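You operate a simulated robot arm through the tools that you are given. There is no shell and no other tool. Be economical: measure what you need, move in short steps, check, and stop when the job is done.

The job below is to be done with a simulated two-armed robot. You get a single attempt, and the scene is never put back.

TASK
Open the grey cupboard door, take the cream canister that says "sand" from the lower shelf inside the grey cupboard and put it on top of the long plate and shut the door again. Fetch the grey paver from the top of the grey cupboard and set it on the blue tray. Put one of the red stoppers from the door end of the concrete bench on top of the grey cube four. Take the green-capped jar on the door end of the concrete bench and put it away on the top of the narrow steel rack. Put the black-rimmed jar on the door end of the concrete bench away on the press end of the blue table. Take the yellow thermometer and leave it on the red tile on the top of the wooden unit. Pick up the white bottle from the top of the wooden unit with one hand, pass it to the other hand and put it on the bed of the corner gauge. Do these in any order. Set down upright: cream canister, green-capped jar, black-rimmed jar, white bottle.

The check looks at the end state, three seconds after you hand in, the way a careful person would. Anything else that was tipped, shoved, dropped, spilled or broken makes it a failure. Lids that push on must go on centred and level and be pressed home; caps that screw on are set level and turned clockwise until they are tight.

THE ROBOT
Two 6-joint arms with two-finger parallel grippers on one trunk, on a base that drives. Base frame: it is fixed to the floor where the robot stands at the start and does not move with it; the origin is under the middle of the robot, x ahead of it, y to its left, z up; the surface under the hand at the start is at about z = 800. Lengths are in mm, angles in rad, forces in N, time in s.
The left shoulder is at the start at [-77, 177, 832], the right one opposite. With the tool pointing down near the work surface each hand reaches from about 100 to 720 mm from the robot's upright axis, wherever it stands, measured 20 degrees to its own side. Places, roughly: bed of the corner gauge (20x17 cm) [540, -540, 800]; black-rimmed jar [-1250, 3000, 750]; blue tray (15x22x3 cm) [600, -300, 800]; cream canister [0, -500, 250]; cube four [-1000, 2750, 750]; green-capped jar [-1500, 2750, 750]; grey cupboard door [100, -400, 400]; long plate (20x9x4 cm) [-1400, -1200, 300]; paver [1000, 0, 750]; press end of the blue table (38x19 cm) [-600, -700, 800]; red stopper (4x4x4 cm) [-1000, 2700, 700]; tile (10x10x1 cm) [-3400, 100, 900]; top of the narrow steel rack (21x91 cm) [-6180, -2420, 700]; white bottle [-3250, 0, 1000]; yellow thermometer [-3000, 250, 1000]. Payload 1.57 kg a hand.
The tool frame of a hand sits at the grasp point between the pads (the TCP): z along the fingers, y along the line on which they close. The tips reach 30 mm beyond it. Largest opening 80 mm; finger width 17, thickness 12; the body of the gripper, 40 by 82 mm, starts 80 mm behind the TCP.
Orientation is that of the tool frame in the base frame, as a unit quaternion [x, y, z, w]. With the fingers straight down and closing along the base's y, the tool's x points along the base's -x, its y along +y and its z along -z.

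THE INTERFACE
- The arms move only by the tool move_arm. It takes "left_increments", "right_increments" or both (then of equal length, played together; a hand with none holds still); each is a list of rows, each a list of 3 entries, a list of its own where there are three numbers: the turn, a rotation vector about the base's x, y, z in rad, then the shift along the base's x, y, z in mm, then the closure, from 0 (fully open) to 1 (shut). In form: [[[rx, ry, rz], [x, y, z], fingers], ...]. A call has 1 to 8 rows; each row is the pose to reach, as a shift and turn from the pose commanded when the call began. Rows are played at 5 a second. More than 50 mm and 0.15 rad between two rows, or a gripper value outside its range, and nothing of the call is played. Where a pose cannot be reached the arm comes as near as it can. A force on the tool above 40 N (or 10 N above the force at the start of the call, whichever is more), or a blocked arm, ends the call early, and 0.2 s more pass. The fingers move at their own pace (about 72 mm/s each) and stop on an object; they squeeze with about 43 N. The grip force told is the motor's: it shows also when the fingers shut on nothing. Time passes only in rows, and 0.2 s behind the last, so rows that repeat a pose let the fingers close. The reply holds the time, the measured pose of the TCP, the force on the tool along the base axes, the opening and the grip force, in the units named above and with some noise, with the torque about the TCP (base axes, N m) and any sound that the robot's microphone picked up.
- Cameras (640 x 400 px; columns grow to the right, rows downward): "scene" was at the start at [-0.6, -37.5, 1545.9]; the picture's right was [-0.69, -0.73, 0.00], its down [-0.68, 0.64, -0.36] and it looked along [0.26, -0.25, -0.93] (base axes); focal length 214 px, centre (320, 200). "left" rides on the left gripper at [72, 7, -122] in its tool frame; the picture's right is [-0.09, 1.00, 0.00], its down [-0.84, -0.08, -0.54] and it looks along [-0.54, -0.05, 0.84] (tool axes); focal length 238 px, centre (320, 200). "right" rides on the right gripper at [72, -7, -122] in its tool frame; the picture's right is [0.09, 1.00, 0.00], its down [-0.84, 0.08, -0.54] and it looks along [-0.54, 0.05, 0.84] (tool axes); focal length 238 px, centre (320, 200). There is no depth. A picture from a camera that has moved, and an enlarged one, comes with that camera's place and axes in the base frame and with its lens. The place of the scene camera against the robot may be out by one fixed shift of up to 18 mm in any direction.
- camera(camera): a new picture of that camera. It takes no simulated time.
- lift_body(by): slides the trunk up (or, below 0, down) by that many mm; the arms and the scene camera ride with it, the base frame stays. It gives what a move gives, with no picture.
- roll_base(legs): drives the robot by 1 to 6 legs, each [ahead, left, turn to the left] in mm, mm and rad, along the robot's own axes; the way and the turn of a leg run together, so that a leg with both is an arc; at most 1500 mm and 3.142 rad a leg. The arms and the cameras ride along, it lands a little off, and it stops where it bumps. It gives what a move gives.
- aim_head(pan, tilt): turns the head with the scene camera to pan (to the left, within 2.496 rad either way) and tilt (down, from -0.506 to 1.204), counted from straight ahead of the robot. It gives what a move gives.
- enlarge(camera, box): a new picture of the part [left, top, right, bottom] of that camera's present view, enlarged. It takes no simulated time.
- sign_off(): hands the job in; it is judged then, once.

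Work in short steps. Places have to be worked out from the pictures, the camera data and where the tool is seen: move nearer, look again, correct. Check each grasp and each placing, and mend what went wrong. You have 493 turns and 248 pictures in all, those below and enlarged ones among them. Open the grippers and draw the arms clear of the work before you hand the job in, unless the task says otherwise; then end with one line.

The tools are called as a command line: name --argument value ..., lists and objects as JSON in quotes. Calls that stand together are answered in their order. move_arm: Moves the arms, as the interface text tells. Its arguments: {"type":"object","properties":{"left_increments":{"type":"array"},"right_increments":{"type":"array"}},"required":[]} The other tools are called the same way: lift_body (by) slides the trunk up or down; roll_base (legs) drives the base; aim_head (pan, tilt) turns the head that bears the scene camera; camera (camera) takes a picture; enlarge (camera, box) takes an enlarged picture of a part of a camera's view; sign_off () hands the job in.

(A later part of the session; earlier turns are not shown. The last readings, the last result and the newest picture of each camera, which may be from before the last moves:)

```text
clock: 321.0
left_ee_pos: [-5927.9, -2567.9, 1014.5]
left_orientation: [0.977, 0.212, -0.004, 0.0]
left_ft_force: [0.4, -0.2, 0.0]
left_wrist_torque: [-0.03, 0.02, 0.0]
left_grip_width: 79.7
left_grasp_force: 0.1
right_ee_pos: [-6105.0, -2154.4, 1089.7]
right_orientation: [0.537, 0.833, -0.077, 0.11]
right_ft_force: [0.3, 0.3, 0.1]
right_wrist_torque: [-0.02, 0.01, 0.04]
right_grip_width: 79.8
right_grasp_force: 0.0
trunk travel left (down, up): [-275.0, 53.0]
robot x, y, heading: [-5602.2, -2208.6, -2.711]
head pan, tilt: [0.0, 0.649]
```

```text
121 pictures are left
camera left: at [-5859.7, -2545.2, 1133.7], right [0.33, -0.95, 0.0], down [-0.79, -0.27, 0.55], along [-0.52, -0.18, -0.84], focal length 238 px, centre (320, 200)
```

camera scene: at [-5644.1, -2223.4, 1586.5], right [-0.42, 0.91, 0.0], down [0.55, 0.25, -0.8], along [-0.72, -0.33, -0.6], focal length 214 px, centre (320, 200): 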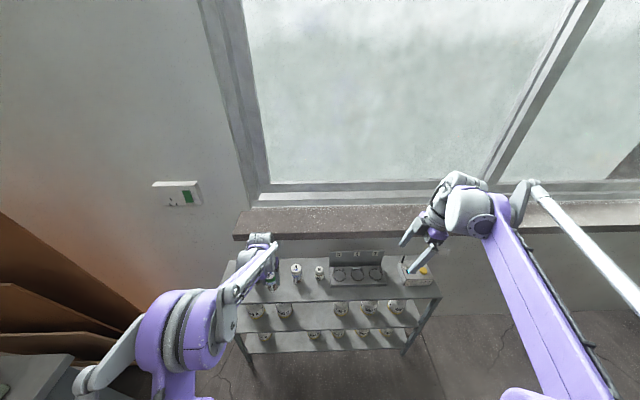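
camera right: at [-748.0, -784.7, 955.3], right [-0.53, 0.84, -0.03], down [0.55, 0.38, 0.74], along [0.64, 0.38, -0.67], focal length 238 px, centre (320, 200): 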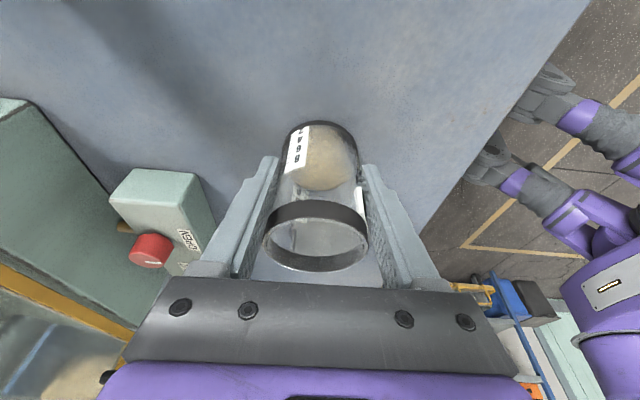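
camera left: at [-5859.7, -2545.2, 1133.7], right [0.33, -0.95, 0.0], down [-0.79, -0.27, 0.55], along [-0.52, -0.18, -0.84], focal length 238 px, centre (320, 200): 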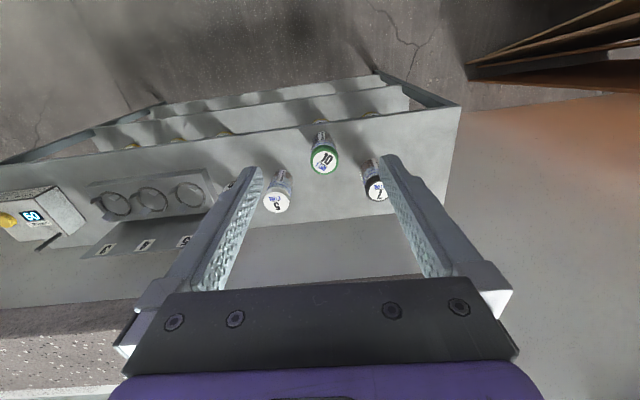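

Green jar stands on the rack. Retract the left arm, back out and go to the wooden unit, facing it from the aisle.

move_arm --left_increments '[[[0, 0, 0], [40, -5, 10], 0], [[0, 0, 0], [80, -10, 20], 0], [[0, 0, 0], [120, -15, 30], 0], [[0, 0, 0], [160, -10, 40], 0]]'

roll_base --legs '[[-500, 0, 0], [0, 0, -1.55], [0, -1400, 0], [0, -1270, 0]]'

camera --camera "scene"

```text
clock: 322.0
left_ee_pos: [-5768.3, -2579.2, 1052.3]
left_orientation: [0.978, 0.209, -0.002, 0.001]
left_ft_force: [-0.4, 0.1, 0.4]
left_wrist_torque: [-0.03, 0.01, 0.0]
left_grip_width: 79.8
left_grasp_force: 0.1
right_ee_pos: [-6105.6, -2152.8, 1090.4]
right_orientation: [0.536, 0.833, -0.077, 0.11]
right_ft_force: [-0.5, 0.2, -0.2]
right_wrist_torque: [-0.02, 0.01, 0.02]
right_grip_width: 80.1
right_grasp_force: 0.1
trunk travel left (down, up): [-275.0, 53.0]
robot x, y, heading: [-5604.4, -2205.8, -2.712]
head pan, tilt: [0.0, 0.649]
```

```text
clock: 352.1
left_ee_pos: [-3085.6, -695.8, 1050.2]
left_orientation: [0.847, -0.531, -0.001, 0.0]
left_ft_force: [0.1, -0.2, -1.2]
left_wrist_torque: [-0.01, 0.0, 0.0]
left_grip_width: 80.1
left_grasp_force: 0.1
right_ee_pos: [-2670.1, -346.6, 1090.1]
right_orientation: [0.966, 0.222, -0.131, 0.025]
right_ft_force: [0.6, -0.3, -0.7]
right_wrist_torque: [0.05, 0.02, 0.02]
right_grip_width: 80.1
right_grasp_force: 0.0
trunk travel left (down, up): [-275.0, 53.0]
robot x, y, heading: [-2708.8, -853.2, 2.032]
head pan, tilt: [0.0, 0.649]
```

```text
120 pictures are left
camera scene: at [-2726.0, -810.8, 1586.5], right [0.9, 0.44, 0.0], down [0.27, -0.54, -0.8], along [-0.35, 0.71, -0.6], focal length 214 px, centre (320, 200)
```

scene: 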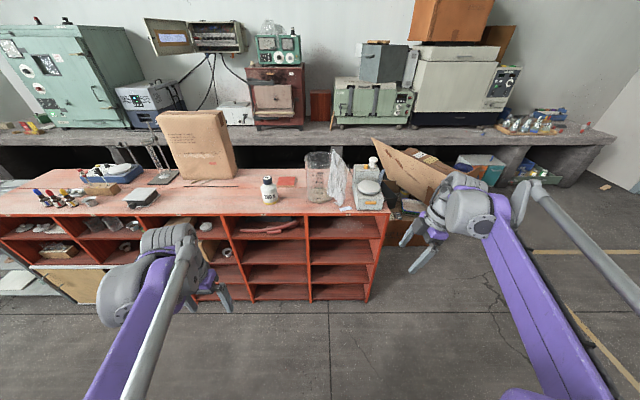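

Now zoom on the unit's top.

enlarge --camera "scene" --box '[230, 135, 400, 235]'

enlarge --camera "scene" --box '[40, 130, 240, 230]'

```text
3.76 times, centred on (315, 185) of scene
camera zoom: at [-2726.0, -810.8, 1586.5], right [0.9, 0.44, 0.0], down [0.27, -0.54, -0.8], along [-0.35, 0.71, -0.6], focal length 807 px, centre (339, 256)
```

zoom: 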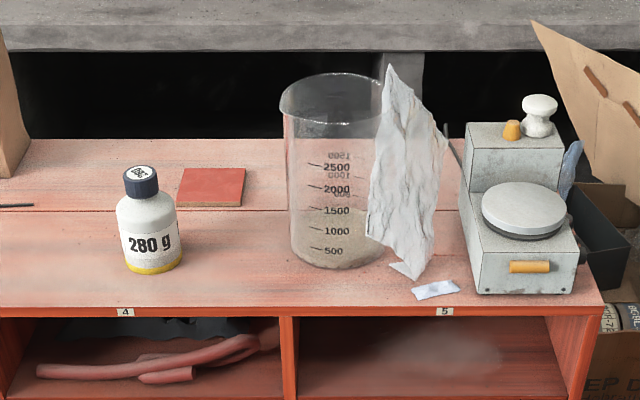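

```text
3.20 times, centred on (140, 180) of scene
camera zoom: at [-2726.0, -810.8, 1586.5], right [0.9, 0.44, 0.0], down [0.27, -0.54, -0.8], along [-0.35, 0.71, -0.6], focal length 686 px, centre (896, 264)
```

zoom: 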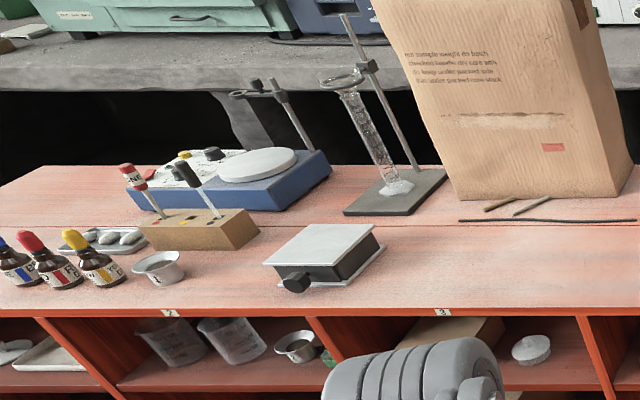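

The bottle "280 g" and the red tile are clear; the yellow thermometer should be near the balance at right. Raise the right hand and go closer.

move_arm --right_increments '[[[0, 0, 0], [10, -20, 40], 0], [[0, 0, 0], [20, -40, 80], 0], [[0, 0, 0], [30, -60, 120], 0], [[0, 0, 0], [40, -80, 150], 0]]'

roll_base --legs '[[380, -150, 0]]'

aim_head --pan -0.1 --tilt 0.8

camera --camera "scene"

```text
clock: 353.1
left_ee_pos: [-3084.6, -695.0, 1051.4]
left_orientation: [0.848, -0.53, -0.003, -0.002]
left_ft_force: [0.4, 0.8, -0.6]
left_wrist_torque: [-0.01, 0.0, 0.01]
left_grip_width: 80.2
left_grasp_force: 0.0
right_ee_pos: [-2630.8, -426.4, 1241.2]
right_orientation: [0.966, 0.223, -0.131, 0.025]
right_ft_force: [-0.5, -0.5, -0.4]
right_wrist_torque: [-0.01, -0.02, 0.0]
right_grip_width: 79.8
right_grasp_force: 0.1
trunk travel left (down, up): [-275.0, 53.0]
robot x, y, heading: [-2706.8, -850.3, 2.029]
head pan, tilt: [0.0, 0.649]
```

```text
clock: 355.7
left_ee_pos: [-3131.6, -287.1, 1051.1]
left_orientation: [0.851, -0.526, -0.002, -0.002]
left_ft_force: [0.3, 0.3, -0.1]
left_wrist_torque: [-0.06, -0.02, -0.03]
left_grip_width: 79.9
left_grasp_force: 0.0
right_ee_pos: [-2679.9, -13.5, 1240.7]
right_orientation: [0.964, 0.23, -0.131, 0.026]
right_ft_force: [0.0, 0.0, -0.3]
right_wrist_torque: [-0.03, 0.0, -0.02]
right_grip_width: 80.4
right_grasp_force: 0.0
trunk travel left (down, up): [-275.0, 53.0]
robot x, y, heading: [-2748.6, -437.7, 2.046]
head pan, tilt: [0.0, 0.649]
```

```text
clock: 356.4
left_ee_pos: [-3131.3, -287.8, 1050.6]
left_orientation: [0.85, -0.527, -0.003, -0.001]
left_ft_force: [0.8, -0.5, -0.2]
left_wrist_torque: [-0.02, 0.0, 0.0]
left_grip_width: 80.0
left_grasp_force: 0.1
right_ee_pos: [-2680.0, -13.7, 1239.3]
right_orientation: [0.964, 0.229, -0.132, 0.026]
right_ft_force: [-0.4, 0.3, -0.4]
right_wrist_torque: [-0.05, 0.04, -0.01]
right_grip_width: 80.0
right_grasp_force: 0.0
trunk travel left (down, up): [-275.0, 53.0]
robot x, y, heading: [-2753.4, -439.3, 2.039]
head pan, tilt: [-0.099, 0.799]
```

```text
117 pictures are left
camera scene: at [-2760.4, -401.1, 1574.0], right [0.93, 0.36, 0.0], down [0.26, -0.67, -0.7], along [-0.25, 0.65, -0.72], focal length 214 px, centre (320, 200)
```

scene: 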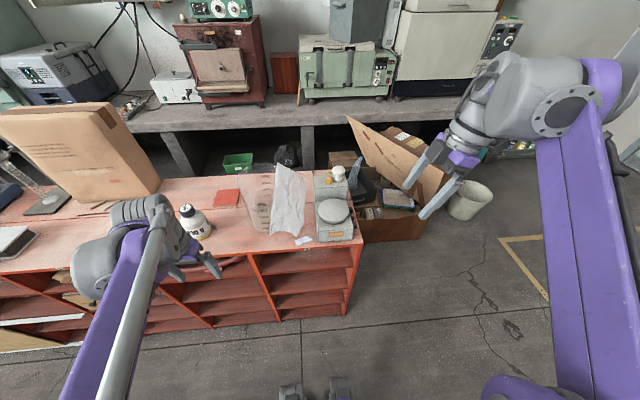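

enlarge --camera "scene" --box '[225, 150, 385, 250]'

camera --camera "left"

camera --camera "right"

```text
4.00 times, centred on (305, 200) of scene
camera zoom: at [-2760.4, -401.1, 1574.0], right [0.93, 0.36, 0.0], down [0.26, -0.67, -0.7], along [-0.25, 0.65, -0.72], focal length 858 px, centre (380, 200)
```

zoom: 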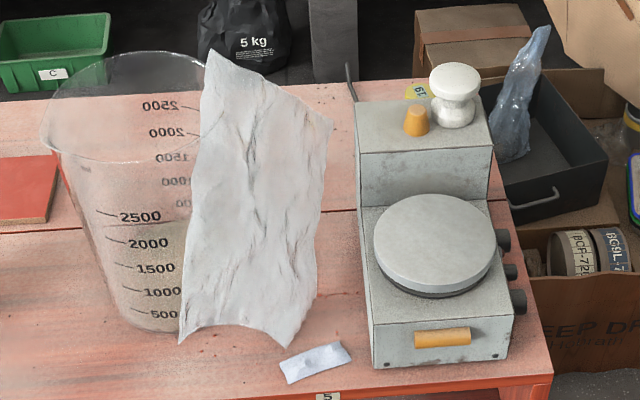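

```text
115 pictures are left
camera left: at [-3105.5, -356.3, 1170.9], right [-0.93, -0.36, 0.0], down [-0.3, 0.78, 0.55], along [-0.2, 0.51, -0.84], focal length 238 px, centre (320, 200)
```

left: 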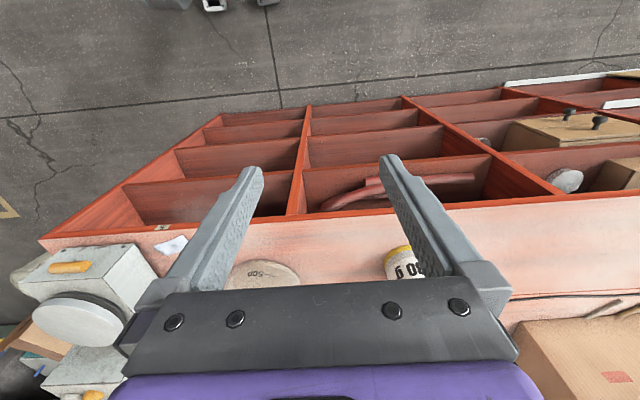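

```text
114 pictures are left
camera right: at [-2591.7, 37.5, 1338.6], right [0.53, -0.85, -0.03], down [-0.56, -0.37, 0.74], along [-0.64, -0.37, -0.67], focal length 238 px, centre (320, 200)
```

right: 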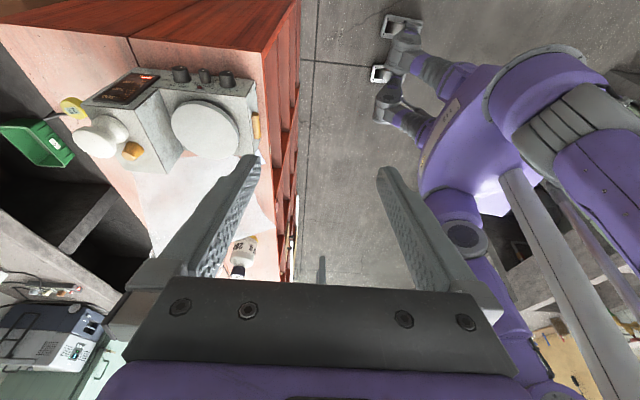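

A yellow dial is visible behind the balance; zoom in on it.

enlarge --camera "right" --box '[30, 60, 190, 180]'

enlarge --camera "scene" --box '[300, 155, 360, 195]'

```text
3.33 times, centred on (110, 120) of right
camera zoom: at [-2591.7, 37.5, 1338.6], right [0.53, -0.85, -0.03], down [-0.56, -0.37, 0.74], along [-0.64, -0.37, -0.67], focal length 794 px, centre (1020, 467)
```

zoom: 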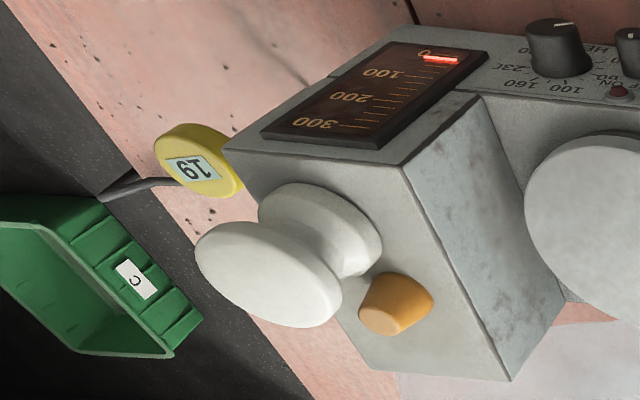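

```text
10.00 times, centred on (330, 175) of scene
camera zoom: at [-2760.4, -401.1, 1574.0], right [0.93, 0.36, 0.0], down [0.26, -0.67, -0.7], along [-0.25, 0.65, -0.72], focal length 2145 px, centre (220, 450)
```

zoom: 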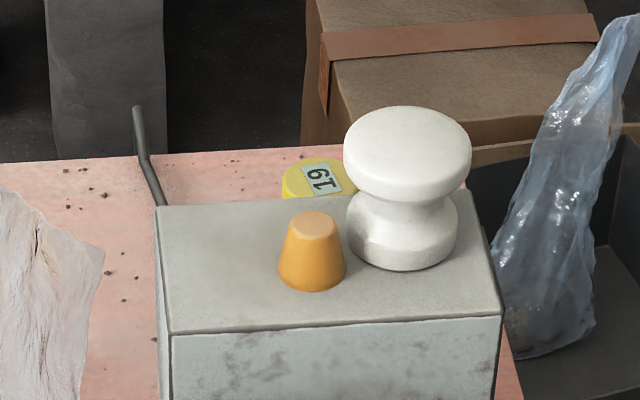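

The thermometer (yellow pod "19", bent probe) lies on the unit's top right behind the balance, ≈(-2987,302,~965). I'll raise the left hand high and shift the base right and forward so the left hand can come down behind the balance.

move_arm --left_increments '[[[0, 0, 0], [10, -20, 40], 0], [[0, 0, 0], [10, -20, 85], 0], [[0, 0, 0], [10, -20, 130], 0], [[0, 0, 0], [10, -20, 175], 0], [[0, 0, 0], [10, -20, 220], 0]]'

roll_base --legs '[[0, -270, 0], [150, 0, 0]]'

camera --camera "scene"

```text
clock: 357.6
left_ee_pos: [-3119.8, -310.4, 1270.2]
left_orientation: [0.85, -0.526, -0.003, -0.001]
left_ft_force: [-0.6, -0.2, 0.6]
left_wrist_torque: [0.0, 0.02, 0.01]
left_grip_width: 80.3
left_grasp_force: 0.1
right_ee_pos: [-2680.2, -13.7, 1239.3]
right_orientation: [0.964, 0.23, -0.131, 0.027]
right_ft_force: [-0.8, 0.3, -0.6]
right_wrist_torque: [-0.01, -0.02, -0.03]
right_grip_width: 80.0
right_grasp_force: 0.1
trunk travel left (down, up): [-275.0, 53.0]
robot x, y, heading: [-2750.7, -441.7, 2.043]
head pan, tilt: [-0.099, 0.799]
```

```text
clock: 361.5
left_ee_pos: [-2947.7, -48.5, 1269.7]
left_orientation: [0.849, -0.528, -0.002, -0.002]
left_ft_force: [-0.1, 1.2, 1.3]
left_wrist_torque: [0.0, -0.01, 0.04]
left_grip_width: 80.3
left_grasp_force: 0.0
right_ee_pos: [-2504.8, 243.2, 1241.3]
right_orientation: [0.965, 0.226, -0.132, 0.025]
right_ft_force: [0.0, -0.6, 0.0]
right_wrist_torque: [-0.02, -0.04, -0.02]
right_grip_width: 80.0
right_grasp_force: 0.0
trunk travel left (down, up): [-275.0, 53.0]
robot x, y, heading: [-2574.2, -181.3, 2.035]
head pan, tilt: [-0.099, 0.799]
```

```text
111 pictures are left
camera scene: at [-2587.5, -142.2, 1573.8], right [0.93, 0.36, 0.0], down [0.26, -0.67, -0.7], along [-0.25, 0.65, -0.72], focal length 214 px, centre (320, 200)
```

scene: 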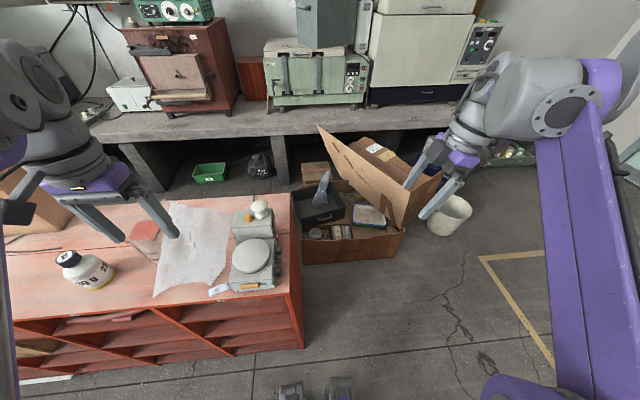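

enlarge --camera "scene" --box '[190, 175, 310, 295]'

```text
3.33 times, centred on (250, 235) of scene
camera zoom: at [-2587.5, -142.2, 1573.8], right [0.93, 0.36, 0.0], down [0.26, -0.67, -0.7], along [-0.25, 0.65, -0.72], focal length 715 px, centre (553, 83)
```

zoom: 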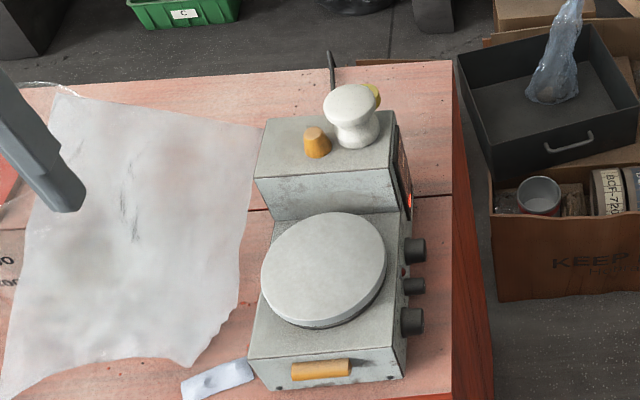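

Move the left hand over to behind the balance, staying high (z≈1230).

move_arm --left_increments '[[[0, 0, 0], [-5, 43, -5], 0], [[0, 0, 0], [-10, 86, -10], 0], [[0, 0, 0], [-15, 129, -15], 0], [[0, 0, 0], [-20, 172, -20], 0], [[0, 0, 0], [-25, 215, -30], 0], [[0, 0, 0], [-30, 258, -40], 0], [[0, 0, 0], [-36, 300, -60], 0], [[0, 0, 0], [-38, 330, -80], 0]]'

camera --camera "left"

```text
clock: 363.3
left_ee_pos: [-2973.3, 246.1, 1172.4]
left_orientation: [0.849, -0.528, -0.002, 0.0]
left_ft_force: [0.4, 0.3, 0.2]
left_wrist_torque: [-0.05, 0.0, -0.04]
left_grip_width: 79.9
left_grasp_force: 0.1
left hand out of reach, approached as far as the arm can: row 6, 7, 8
right_ee_pos: [-2505.1, 245.6, 1240.3]
right_orientation: [0.965, 0.226, -0.131, 0.027]
right_ft_force: [-0.3, -0.3, -1.3]
right_wrist_torque: [-0.01, -0.01, 0.01]
right_grip_width: 79.8
right_grasp_force: 0.1
trunk travel left (down, up): [-275.0, 53.0]
robot x, y, heading: [-2577.8, -182.6, 2.034]
head pan, tilt: [-0.099, 0.799]
```

```text
109 pictures are left
camera left: at [-2946.9, 177.2, 1293.5], right [-0.93, -0.36, 0.0], down [-0.3, 0.78, 0.55], along [-0.2, 0.51, -0.84], focal length 238 px, centre (320, 200)
```

left: 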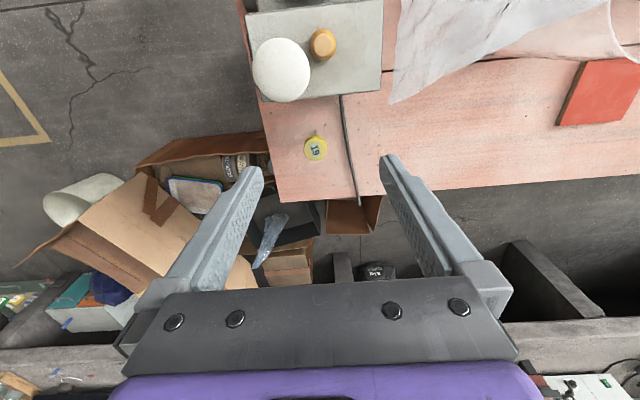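

enlarge --camera "left" --box '[240, 0, 400, 210]'

```text
1.90 times, centred on (320, 105) of left
camera zoom: at [-2946.9, 177.2, 1293.5], right [-0.93, -0.36, 0.0], down [-0.3, 0.78, 0.55], along [-0.2, 0.51, -0.84], focal length 454 px, centre (320, 381)
```

zoom: 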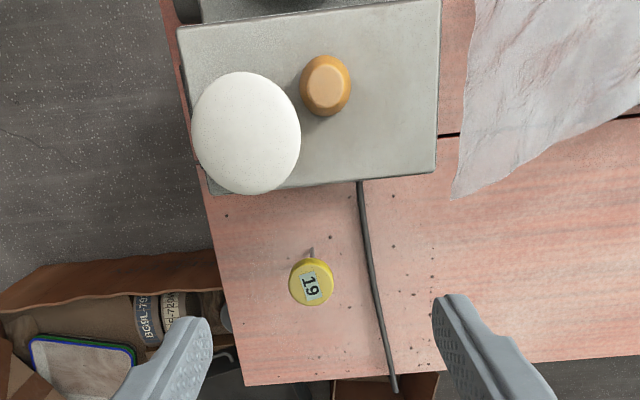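

The thermometer stands upright: yellow head "19" at ≈(-2987,297,967) on a thin stem (unit top z≈875). Move above it and descend part way.

move_arm --left_increments '[[[0, 0, 0], [-7, 25, -20], 0], [[0, 0, 0], [-14, 48, -50], 0], [[0, 0, 0], [-14, 48, -90], 0], [[0, 0, 0], [-14, 48, -125], 0], [[0, 0, 0], [-14, 48, -125], 0]]'

camera --camera "left"

```text
clock: 364.5
left_ee_pos: [-2987.0, 296.1, 1050.8]
left_orientation: [0.85, -0.527, -0.003, -0.001]
left_ft_force: [-0.3, 0.4, 0.8]
left_wrist_torque: [0.01, -0.02, -0.01]
left_grip_width: 80.1
left_grasp_force: 0.1
left hand out of reach, approached as far as the arm can: row 1, 2
right_ee_pos: [-2505.1, 244.9, 1240.1]
right_orientation: [0.965, 0.227, -0.132, 0.026]
right_ft_force: [-0.7, 0.8, -0.1]
right_wrist_torque: [0.01, 0.01, 0.01]
right_grip_width: 79.7
right_grasp_force: 0.1
trunk travel left (down, up): [-275.0, 53.0]
robot x, y, heading: [-2576.8, -182.3, 2.039]
head pan, tilt: [-0.099, 0.799]
```

```text
107 pictures are left
camera left: at [-2962.1, 227.2, 1170.7], right [-0.93, -0.36, 0.0], down [-0.3, 0.78, 0.55], along [-0.2, 0.51, -0.84], focal length 238 px, centre (320, 200)
```

left: 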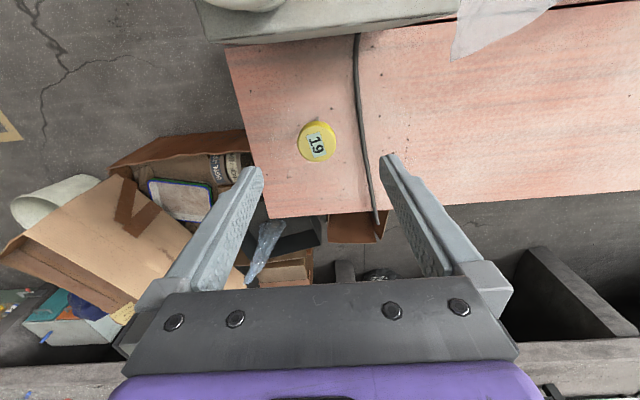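

Aligned over the head. Lower to z≈990 and look again.

move_arm --left_increments '[[[0, 0, 0], [1, -2, -30], 0], [[0, 0, 0], [1, -2, -58], 0], [[0, 0, 0], [1, -2, -58], 0]]'

camera --camera "left"

```text
clock: 365.3
left_ee_pos: [-2984.8, 295.0, 988.7]
left_orientation: [0.849, -0.528, -0.003, -0.002]
left_ft_force: [-0.4, 1.0, 0.1]
left_wrist_torque: [-0.01, -0.01, 0.0]
left_grip_width: 80.2
left_grasp_force: 0.1
right_ee_pos: [-2504.2, 244.0, 1240.9]
right_orientation: [0.965, 0.227, -0.132, 0.025]
right_ft_force: [0.0, 0.6, 1.1]
right_wrist_torque: [0.01, -0.01, 0.01]
right_grip_width: 80.3
right_grasp_force: 0.1
trunk travel left (down, up): [-275.0, 53.0]
robot x, y, heading: [-2578.8, -180.1, 2.028]
head pan, tilt: [-0.099, 0.799]
```

```text
106 pictures are left
camera left: at [-2960.6, 225.1, 1109.1], right [-0.93, -0.36, 0.0], down [-0.3, 0.78, 0.55], along [-0.2, 0.51, -0.84], focal length 238 px, centre (320, 200)
```

left: 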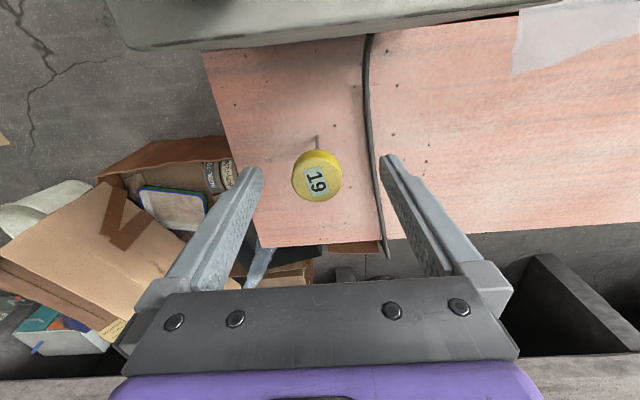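

Head is ~18 mm below the TCP, stem vertical beneath. Lower 17 mm and grip the head.

move_arm --left_increments '[[[0, 0, 0], [0, 0, -17], 0], [[0, 0, 0], [0, 0, -17], 0.4], [[0, 0, 0], [0, 0, -17], 0.8], [[0, 0, 0], [0, 0, -17], 1], [[0, 0, 0], [0, 0, -17], 1], [[0, 0, 0], [0, 0, -17], 1]]'

camera --camera "left"

```text
clock: 366.7
left_ee_pos: [-2985.6, 294.8, 973.5]
left_orientation: [0.849, -0.528, -0.002, -0.001]
left_ft_force: [0.6, 0.4, 0.0]
left_wrist_torque: [-0.03, -0.01, 0.01]
left_grip_width: 31.8
left_grasp_force: 40.2
right_ee_pos: [-2505.5, 245.3, 1239.8]
right_orientation: [0.965, 0.227, -0.132, 0.025]
right_ft_force: [1.3, 0.1, -0.2]
right_wrist_torque: [0.0, -0.06, 0.02]
right_grip_width: 80.0
right_grasp_force: 0.0
trunk travel left (down, up): [-275.0, 53.0]
robot x, y, heading: [-2575.7, -180.4, 2.036]
head pan, tilt: [-0.099, 0.799]
```

```text
105 pictures are left
camera left: at [-2960.0, 226.0, 1092.8], right [-0.93, -0.36, 0.0], down [-0.3, 0.78, 0.55], along [-0.2, 0.51, -0.84], focal length 238 px, centre (320, 200)
```

left: 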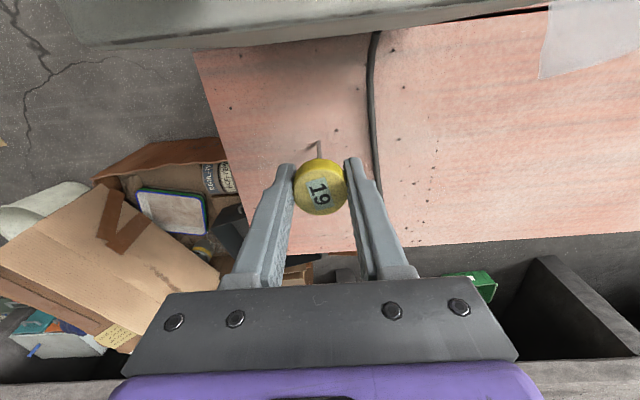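

Gripped (32 mm). Pull straight up and watch the force.

move_arm --left_increments '[[[0, 0, 0], [0, 0, 15], 1], [[0, 0, 0], [0, 0, 45], 1], [[0, 0, 0], [0, 0, 80], 1], [[0, 0, 0], [0, 0, 115], 1]]'

camera --camera "left"

enlarge --camera "scene" --box '[180, 140, 300, 260]'

```text
clock: 367.7
left_ee_pos: [-2989.1, 296.3, 1089.7]
left_orientation: [0.85, -0.527, -0.002, -0.002]
left_ft_force: [0.8, -0.5, -0.4]
left_wrist_torque: [0.01, 0.02, -0.02]
left_grip_width: 31.3
left_grasp_force: 40.2
right_ee_pos: [-2505.7, 246.4, 1240.1]
right_orientation: [0.965, 0.227, -0.132, 0.027]
right_ft_force: [-0.4, -0.5, 0.2]
right_wrist_torque: [0.0, 0.04, -0.05]
right_grip_width: 80.1
right_grasp_force: 0.0
trunk travel left (down, up): [-275.0, 53.0]
robot x, y, heading: [-2579.2, -181.6, 2.041]
head pan, tilt: [-0.099, 0.799]
```

```text
104 pictures are left
camera left: at [-2963.4, 227.3, 1209.2], right [-0.93, -0.36, 0.0], down [-0.3, 0.78, 0.55], along [-0.2, 0.51, -0.84], focal length 238 px, centre (320, 200)
```

left: 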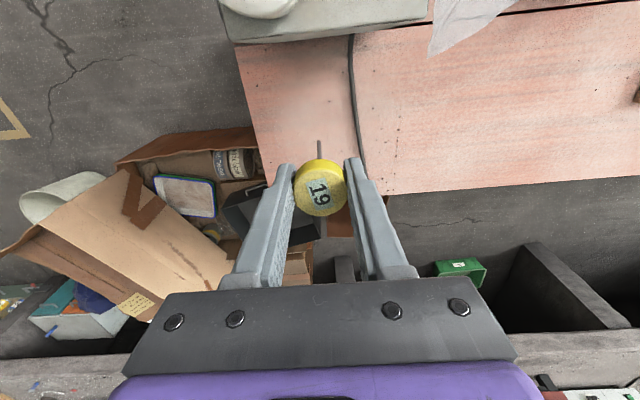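

```text
3.33 times, centred on (240, 200) of scene
camera zoom: at [-2587.8, -141.6, 1573.9], right [0.93, 0.36, 0.0], down [0.26, -0.67, -0.7], along [-0.25, 0.65, -0.72], focal length 715 px, centre (587, 200)
```

zoom: 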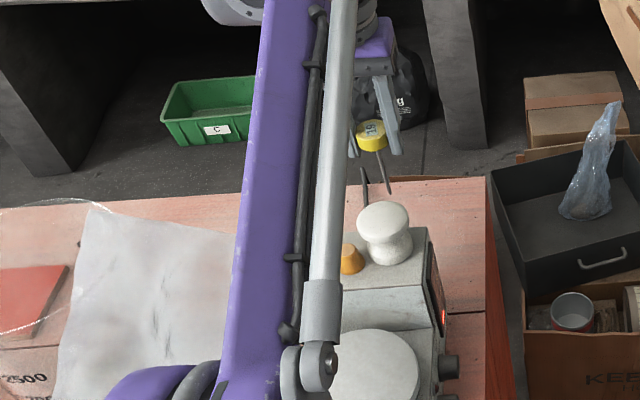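

Thermometer is out (stem ~90 mm). Exit sideways past the unit's end, back off, then go left in front of the tile and bottle.

roll_base --legs '[[0, -330, 0], [-450, 0, 0], [0, 800, 0]]'

aim_head --pan 0.2 --tilt 0.7

camera --camera "scene"

```text
clock: 380.5
left_ee_pos: [-3219.6, -305.7, 1089.2]
left_orientation: [0.844, -0.537, -0.001, -0.001]
left_ft_force: [0.2, -0.6, 0.2]
left_wrist_torque: [0.0, -0.02, 0.04]
left_grip_width: 31.7
left_grasp_force: 40.2
right_ee_pos: [-2737.6, -367.1, 1240.7]
right_orientation: [0.967, 0.217, -0.132, 0.024]
right_ft_force: [0.2, 0.1, -0.4]
right_wrist_torque: [0.03, -0.04, 0.05]
right_grip_width: 79.9
right_grasp_force: 0.0
trunk travel left (down, up): [-275.0, 53.0]
robot x, y, heading: [-2819.5, -791.0, 2.012]
head pan, tilt: [-0.099, 0.799]
```

```text
clock: 381.3
left_ee_pos: [-3219.2, -305.3, 1088.4]
left_orientation: [0.844, -0.536, -0.002, -0.002]
left_ft_force: [0.7, -1.1, -0.8]
left_wrist_torque: [0.0, 0.0, -0.03]
left_grip_width: 31.3
left_grasp_force: 40.4
right_ee_pos: [-2736.6, -366.0, 1240.3]
right_orientation: [0.967, 0.217, -0.131, 0.025]
right_ft_force: [-0.7, 0.2, 1.0]
right_wrist_torque: [-0.01, -0.01, 0.01]
right_grip_width: 80.1
right_grasp_force: 0.0
trunk travel left (down, up): [-275.0, 53.0]
robot x, y, heading: [-2816.7, -791.6, 2.018]
head pan, tilt: [0.201, 0.7]
```

```text
102 pictures are left
camera scene: at [-2850.8, -759.3, 1582.1], right [0.8, 0.6, 0.0], down [0.39, -0.51, -0.76], along [-0.46, 0.61, -0.64], focal length 214 px, centre (320, 200)
```

scene: 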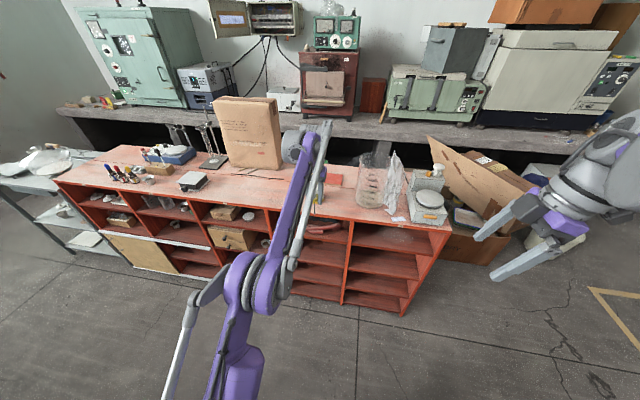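

Retract and raise the left arm to clear the view.

move_arm --left_increments '[[[0, 0, 0], [7, -42, 15], 1], [[0, 0, 0], [14, -84, 30], 1], [[0, 0, 0], [21, -126, 45], 1], [[0, 0, 0], [28, -168, 60], 1], [[0, 0, 0], [35, -210, 75], 1], [[0, 0, 0], [42, -250, 90], 1]]'

enlarge --camera "scene" --box '[260, 120, 460, 245]'

```text
clock: 382.7
left_ee_pos: [-3175.2, -555.3, 1180.6]
left_orientation: [0.845, -0.535, -0.002, -0.001]
left_ft_force: [0.9, -0.1, -0.4]
left_wrist_torque: [0.0, 0.01, 0.0]
left_grip_width: 31.5
left_grasp_force: 39.6
right_ee_pos: [-2735.9, -367.2, 1240.9]
right_orientation: [0.967, 0.217, -0.132, 0.025]
right_ft_force: [0.2, 0.3, -1.0]
right_wrist_torque: [0.0, 0.0, -0.04]
right_grip_width: 80.0
right_grasp_force: 0.2
trunk travel left (down, up): [-275.0, 53.0]
robot x, y, heading: [-2814.9, -789.2, 2.016]
head pan, tilt: [0.201, 0.7]
```

```text
3.20 times, centred on (360, 182) of scene
camera zoom: at [-2850.1, -761.0, 1582.2], right [0.8, 0.6, 0.0], down [0.39, -0.51, -0.77], along [-0.46, 0.61, -0.64], focal length 686 px, centre (192, 256)
```

zoom: 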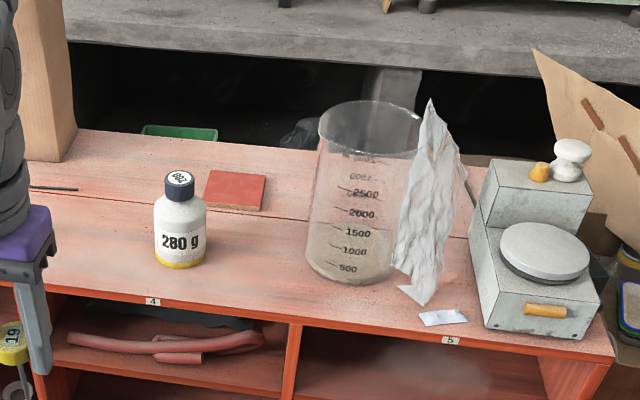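

Bottle ≈ (-3380,-84), ~147 tall, cap ~46 mm; tile ≈ (-3408,106). Plan: right hand takes the bottle first (clearing the way), then left lays the thermometer, then handover right→left. Position the base.

roll_base --legs '[[0, 356, 0], [370, 0, 0]]'

move_arm --right_increments '[[[0, 0, 0], [-25, 30, -10], 0], [[0, 0, 0], [-50, 60, -20], 0], [[0, 0, 0], [-80, 90, -40], 0], [[0, 0, 0], [-110, 110, -60], 0]]'

camera --camera "right"

camera --camera "scene"

```text
clock: 388.4
left_ee_pos: [-3655.9, -365.3, 1178.8]
left_orientation: [0.84, -0.543, -0.002, -0.001]
left_ft_force: [-0.1, 0.9, -1.6]
left_wrist_torque: [0.01, -0.01, 0.01]
left_grip_width: 31.3
left_grasp_force: 40.6
right_ee_pos: [-3212.2, -180.9, 1241.0]
right_orientation: [0.969, 0.21, -0.132, 0.023]
right_ft_force: [-0.5, -0.6, 0.4]
right_wrist_torque: [0.02, -0.02, 0.02]
right_grip_width: 79.8
right_grasp_force: 0.0
trunk travel left (down, up): [-275.0, 53.0]
robot x, y, heading: [-3299.4, -604.7, 2.003]
head pan, tilt: [0.201, 0.7]
```

```text
clock: 389.4
left_ee_pos: [-3656.7, -364.5, 1179.9]
left_orientation: [0.84, -0.542, -0.002, -0.001]
left_ft_force: [-0.6, 0.1, -0.9]
left_wrist_torque: [-0.04, -0.06, 0.02]
left_grip_width: 31.7
left_grasp_force: 40.2
right_ee_pos: [-3320.4, -71.8, 1181.0]
right_orientation: [0.969, 0.211, -0.131, 0.024]
right_ft_force: [0.8, 0.2, -0.6]
right_wrist_torque: [0.02, 0.0, 0.01]
right_grip_width: 79.9
right_grasp_force: 0.0
trunk travel left (down, up): [-275.0, 53.0]
robot x, y, heading: [-3302.9, -607.5, 2.005]
head pan, tilt: [0.201, 0.7]
```

```text
100 pictures are left
camera right: at [-3230.3, -23.0, 1280.0], right [0.49, -0.87, -0.03], down [-0.57, -0.35, 0.74], along [-0.66, -0.35, -0.67], focal length 238 px, centre (320, 200)
```

right: 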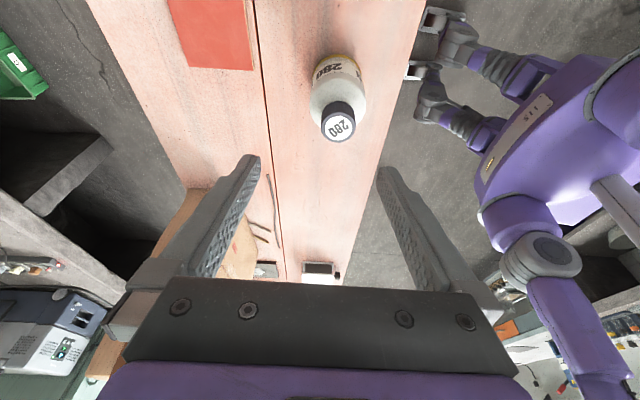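

```text
99 pictures are left
camera scene: at [-3332.8, -572.7, 1582.2], right [0.81, 0.59, 0.0], down [0.38, -0.52, -0.76], along [-0.45, 0.62, -0.64], focal length 214 px, centre (320, 200)
```

scene: 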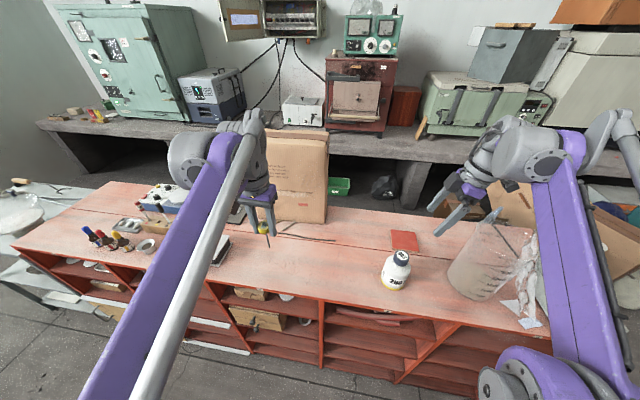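

Bottle cap ≈ (-3351,-105). Its body is ~80 mm wide, so grip must be on the cap (~40 mm). Move above and lower partly.

move_arm --right_increments '[[[0, 0, 0], [-15, -17, -20], 0], [[0, 0, 0], [-30, -34, -45], 0], [[0, 0, 0], [-30, -34, -75], 0], [[0, 0, 0], [-30, -34, -75], 0]]'

camera --camera "right"

```text
clock: 390.4
left_ee_pos: [-3656.8, -365.4, 1180.7]
left_orientation: [0.84, -0.543, -0.002, -0.001]
left_ft_force: [-0.3, 0.1, 0.2]
left_wrist_torque: [-0.03, -0.02, -0.01]
left_grip_width: 31.6
left_grasp_force: 40.3
right_ee_pos: [-3350.7, -106.4, 1106.7]
right_orientation: [0.968, 0.21, -0.132, 0.023]
right_ft_force: [1.1, 0.2, -0.4]
right_wrist_torque: [0.0, 0.02, 0.03]
right_grip_width: 79.8
right_grasp_force: 0.1
trunk travel left (down, up): [-275.0, 53.0]
robot x, y, heading: [-3300.7, -606.2, 1.998]
head pan, tilt: [0.201, 0.7]
```

```text
98 pictures are left
camera right: at [-3261.6, -58.5, 1205.4], right [0.49, -0.87, -0.03], down [-0.57, -0.35, 0.74], along [-0.66, -0.35, -0.67], focal length 238 px, centre (320, 200)
```

right: 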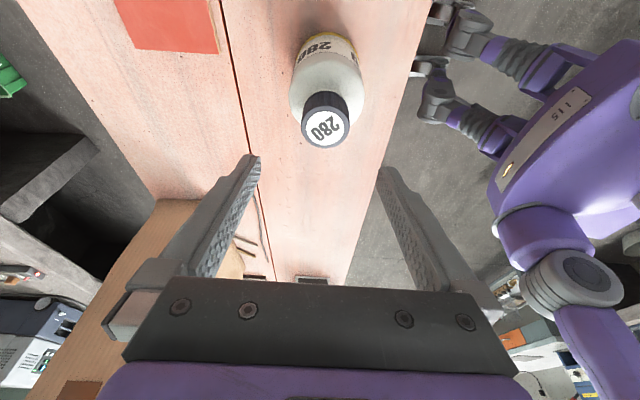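

Cap top z≈1013 at ≈(-3360,-112). Shift and lower to z≈1045, then check.

move_arm --right_increments '[[[0, 0, 0], [-9, -6, -20], 0], [[0, 0, 0], [-9, -6, -45], 0], [[0, 0, 0], [-9, -6, -62], 0], [[0, 0, 0], [-9, -6, -62], 0]]'

camera --camera "right"

enlarge --camera "scene" --box '[350, 200, 470, 300]'

```text
clock: 391.4
left_ee_pos: [-3656.0, -363.6, 1180.1]
left_orientation: [0.84, -0.543, -0.003, -0.001]
left_ft_force: [0.2, -0.3, -0.1]
left_wrist_torque: [0.0, 0.0, 0.01]
left_grip_width: 31.6
left_grasp_force: 40.0
right_ee_pos: [-3360.5, -112.0, 1042.8]
right_orientation: [0.968, 0.21, -0.131, 0.024]
right_ft_force: [-0.4, -0.4, -0.7]
right_wrist_torque: [0.0, 0.03, -0.01]
right_grip_width: 80.0
right_grasp_force: 0.0
trunk travel left (down, up): [-275.0, 53.0]
robot x, y, heading: [-3302.4, -606.0, 2.0]
head pan, tilt: [0.201, 0.7]
```

```text
97 pictures are left
camera right: at [-3270.2, -63.4, 1141.0], right [0.49, -0.87, -0.03], down [-0.57, -0.35, 0.74], along [-0.66, -0.35, -0.67], focal length 238 px, centre (320, 200)
```

right: 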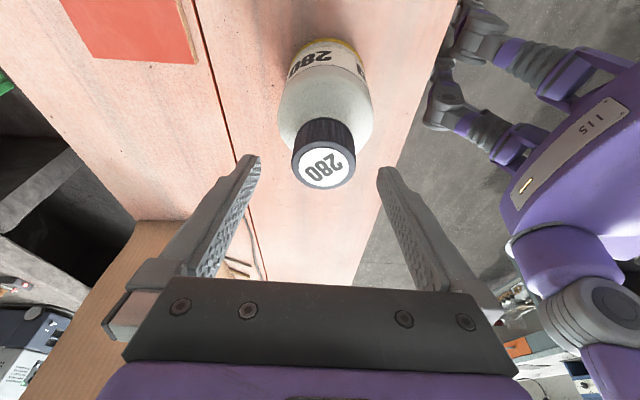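

```text
4.00 times, centred on (410, 250) of scene
camera zoom: at [-3332.1, -573.7, 1582.2], right [0.81, 0.59, 0.0], down [0.38, -0.52, -0.77], along [-0.45, 0.62, -0.64], focal length 858 px, centre (-40, 0)
```

zoom: 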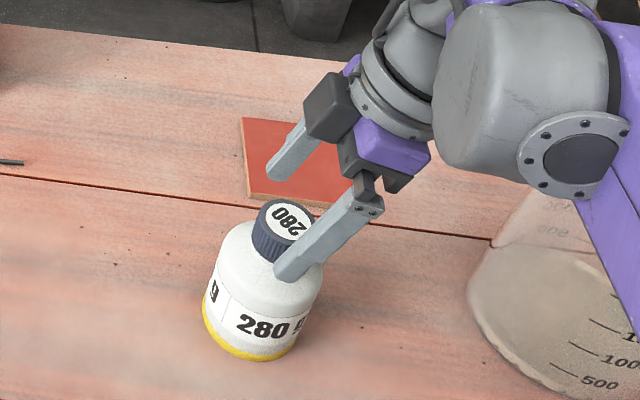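

Centred over the cap (top z≈1021). Lower so the tips reach the cap's lower part, and close.

move_arm --right_increments '[[[0, 0, 0], [2, 1, -10], 0], [[0, 0, 0], [2, 1, -17], 0], [[0, 0, 0], [2, 1, -17], 0.4], [[0, 0, 0], [2, 1, -17], 0.8], [[0, 0, 0], [2, 1, -17], 1], [[0, 0, 0], [2, 1, -17], 1], [[0, 0, 0], [2, 1, -17], 1]]'

enlarge --camera "scene" --box '[350, 200, 470, 300]'

```text
clock: 393.0
left_ee_pos: [-3654.7, -364.7, 1179.7]
left_orientation: [0.84, -0.543, -0.002, -0.001]
left_ft_force: [0.0, 0.3, -0.4]
left_wrist_torque: [0.0, 0.01, 0.02]
left_grip_width: 31.1
left_grasp_force: 40.1
right_ee_pos: [-3360.0, -112.4, 1025.4]
right_orientation: [0.968, 0.211, -0.132, 0.023]
right_ft_force: [-0.2, -1.7, -1.0]
right_wrist_torque: [-0.22, -0.02, 0.01]
right_grip_width: 40.7
right_grasp_force: 42.5
trunk travel left (down, up): [-275.0, 53.0]
robot x, y, heading: [-3298.5, -603.9, 1.998]
head pan, tilt: [0.201, 0.7]
```

```text
4.00 times, centred on (410, 250) of scene
camera zoom: at [-3332.1, -573.6, 1582.2], right [0.81, 0.59, 0.0], down [0.38, -0.52, -0.76], along [-0.45, 0.62, -0.64], focal length 858 px, centre (-40, 0)
```

zoom: 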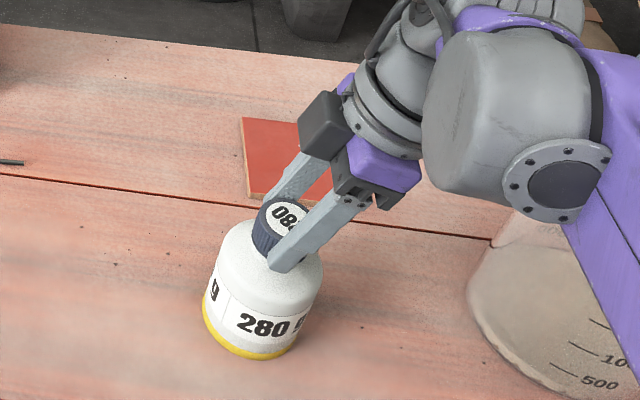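

Cap gripped. Lift gently and check.

move_arm --right_increments '[[[0, 0, 0], [0, 0, 8], 1], [[0, 0, 0], [0, 0, 20], 1], [[0, 0, 0], [0, 0, 45], 1], [[0, 0, 0], [0, 0, 80], 1]]'

enlarge --camera "scene" --box '[350, 180, 470, 280]'

```text
clock: 394.0
left_ee_pos: [-3656.1, -365.6, 1180.3]
left_orientation: [0.84, -0.543, -0.002, -0.001]
left_ft_force: [-0.3, -0.4, 0.4]
left_wrist_torque: [-0.01, -0.02, -0.01]
left_grip_width: 31.3
left_grasp_force: 40.5
right_ee_pos: [-3358.5, -109.5, 1105.1]
right_orientation: [0.969, 0.21, -0.132, 0.023]
right_ft_force: [-0.1, 0.2, -1.5]
right_wrist_torque: [-0.04, 0.0, 0.03]
right_grip_width: 40.6
right_grasp_force: 42.4
trunk travel left (down, up): [-275.0, 53.0]
robot x, y, heading: [-3298.9, -606.7, 2.0]
head pan, tilt: [0.201, 0.7]
```

```text
4.00 times, centred on (410, 230) of scene
camera zoom: at [-3332.2, -573.6, 1582.2], right [0.81, 0.59, 0.0], down [0.38, -0.52, -0.76], along [-0.45, 0.62, -0.64], focal length 858 px, centre (-40, 80)
```

zoom: 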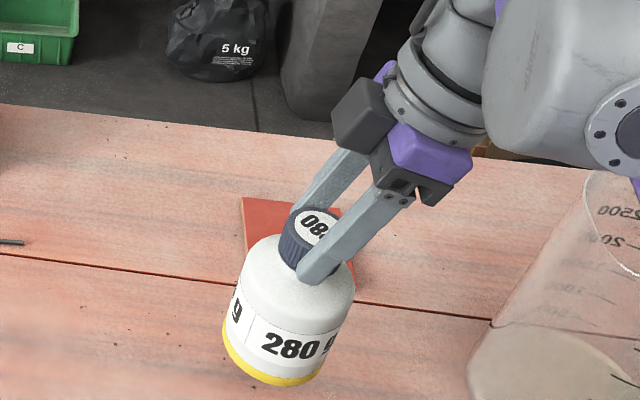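

Bottle held upright. Retract it in front of the unit to the right side.

move_arm --right_increments '[[[0, 0, 0], [0, 0, 30], 1], [[0, 0, 0], [20, -35, 40], 1], [[0, 0, 0], [40, -70, 40], 1], [[0, 0, 0], [65, -105, 40], 1], [[0, 0, 0], [95, -135, 40], 1], [[0, 0, 0], [135, -125, 40], 1], [[0, 0, 0], [175, -110, 40], 1]]'

aim_head --pan 0 --tilt 0.8

camera --camera "scene"

```text
clock: 395.6
left_ee_pos: [-3655.2, -363.7, 1180.8]
left_orientation: [0.84, -0.542, -0.001, 0.0]
left_ft_force: [-0.2, -0.4, -0.2]
left_wrist_torque: [-0.01, 0.02, -0.01]
left_grip_width: 31.5
left_grasp_force: 40.3
right_ee_pos: [-3183.4, -216.9, 1145.9]
right_orientation: [0.968, 0.21, -0.132, 0.024]
right_ft_force: [-0.2, -0.5, -3.0]
right_wrist_torque: [0.0, 0.0, 0.01]
right_grip_width: 40.8
right_grasp_force: 42.4
trunk travel left (down, up): [-275.0, 53.0]
robot x, y, heading: [-3299.4, -605.8, 2.006]
head pan, tilt: [0.201, 0.7]
```

```text
clock: 396.3
left_ee_pos: [-3655.8, -364.8, 1180.8]
left_orientation: [0.841, -0.542, -0.002, -0.002]
left_ft_force: [-0.1, 0.7, -0.1]
left_wrist_torque: [-0.01, -0.01, 0.04]
left_grip_width: 31.6
left_grasp_force: 40.2
right_ee_pos: [-3186.5, -219.1, 1144.6]
right_orientation: [0.968, 0.211, -0.132, 0.023]
right_ft_force: [0.3, 0.8, -2.7]
right_wrist_torque: [0.02, 0.01, -0.01]
right_grip_width: 40.7
right_grasp_force: 43.0
trunk travel left (down, up): [-275.0, 53.0]
robot x, y, heading: [-3299.2, -601.2, 2.003]
head pan, tilt: [0.0, 0.799]
```

```text
93 pictures are left
camera scene: at [-3315.7, -568.8, 1573.9], right [0.91, 0.42, 0.0], down [0.3, -0.65, -0.7], along [-0.29, 0.63, -0.72], focal length 214 px, centre (320, 200)
```

scene: 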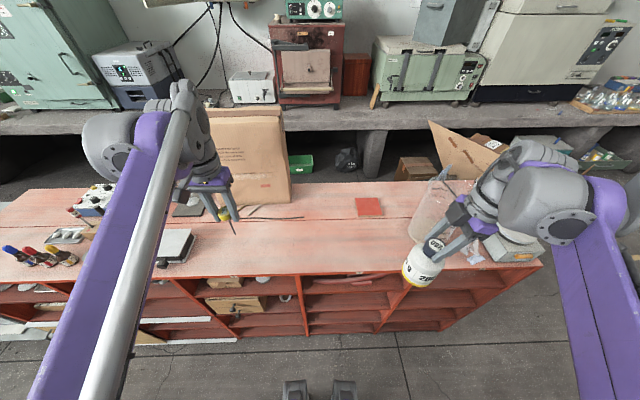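

Pull the bottle a bit further back, then strafe right 350 mm to bring the tile in the left arm's range.

move_arm --right_increments '[[[0, 0, 0], [26, -10, 15], 1], [[0, 0, 0], [52, -30, 30], 1], [[0, 0, 0], [70, -55, 40], 1]]'

roll_base --legs '[[0, -350, 0]]'

camera --camera "scene"

```text
clock: 397.1
left_ee_pos: [-3655.8, -365.7, 1179.6]
left_orientation: [0.84, -0.542, -0.002, -0.001]
left_ft_force: [0.9, -0.3, 0.1]
left_wrist_torque: [0.01, 0.0, -0.01]
left_grip_width: 31.6
left_grasp_force: 40.0
right_ee_pos: [-3114.8, -277.3, 1188.2]
right_orientation: [0.969, 0.21, -0.132, 0.024]
right_ft_force: [-0.4, -0.8, -2.7]
right_wrist_torque: [0.0, -0.01, -0.02]
right_grip_width: 40.7
right_grasp_force: 43.1
trunk travel left (down, up): [-275.0, 53.0]
robot x, y, heading: [-3295.7, -605.3, 2.006]
head pan, tilt: [0.0, 0.799]
```

```text
clock: 400.8
left_ee_pos: [-3334.0, -215.5, 1181.1]
left_orientation: [0.838, -0.545, -0.002, -0.002]
left_ft_force: [-0.1, 0.3, 0.2]
left_wrist_torque: [-0.04, 0.01, 0.01]
left_grip_width: 31.5
left_grasp_force: 40.2
right_ee_pos: [-2793.6, -130.2, 1186.3]
right_orientation: [0.969, 0.208, -0.132, 0.023]
right_ft_force: [0.2, 0.5, -2.5]
right_wrist_torque: [0.01, -0.03, -0.02]
right_grip_width: 40.8
right_grasp_force: 43.5
trunk travel left (down, up): [-275.0, 53.0]
robot x, y, heading: [-2979.6, -462.5, 2.001]
head pan, tilt: [0.0, 0.799]
```

```text
92 pictures are left
camera scene: at [-2994.8, -422.3, 1573.9], right [0.91, 0.41, 0.0], down [0.3, -0.65, -0.7], along [-0.29, 0.63, -0.72], focal length 214 px, centre (320, 200)
```

scene: 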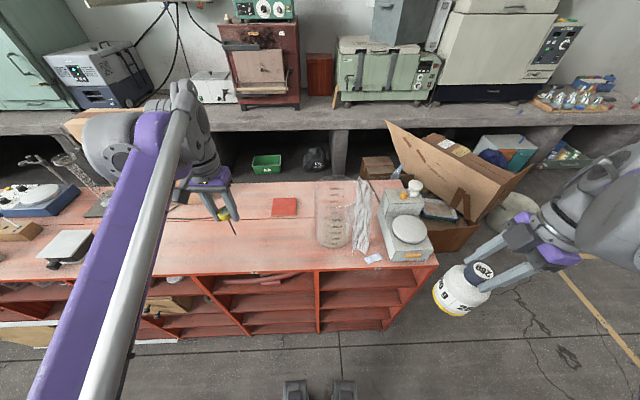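

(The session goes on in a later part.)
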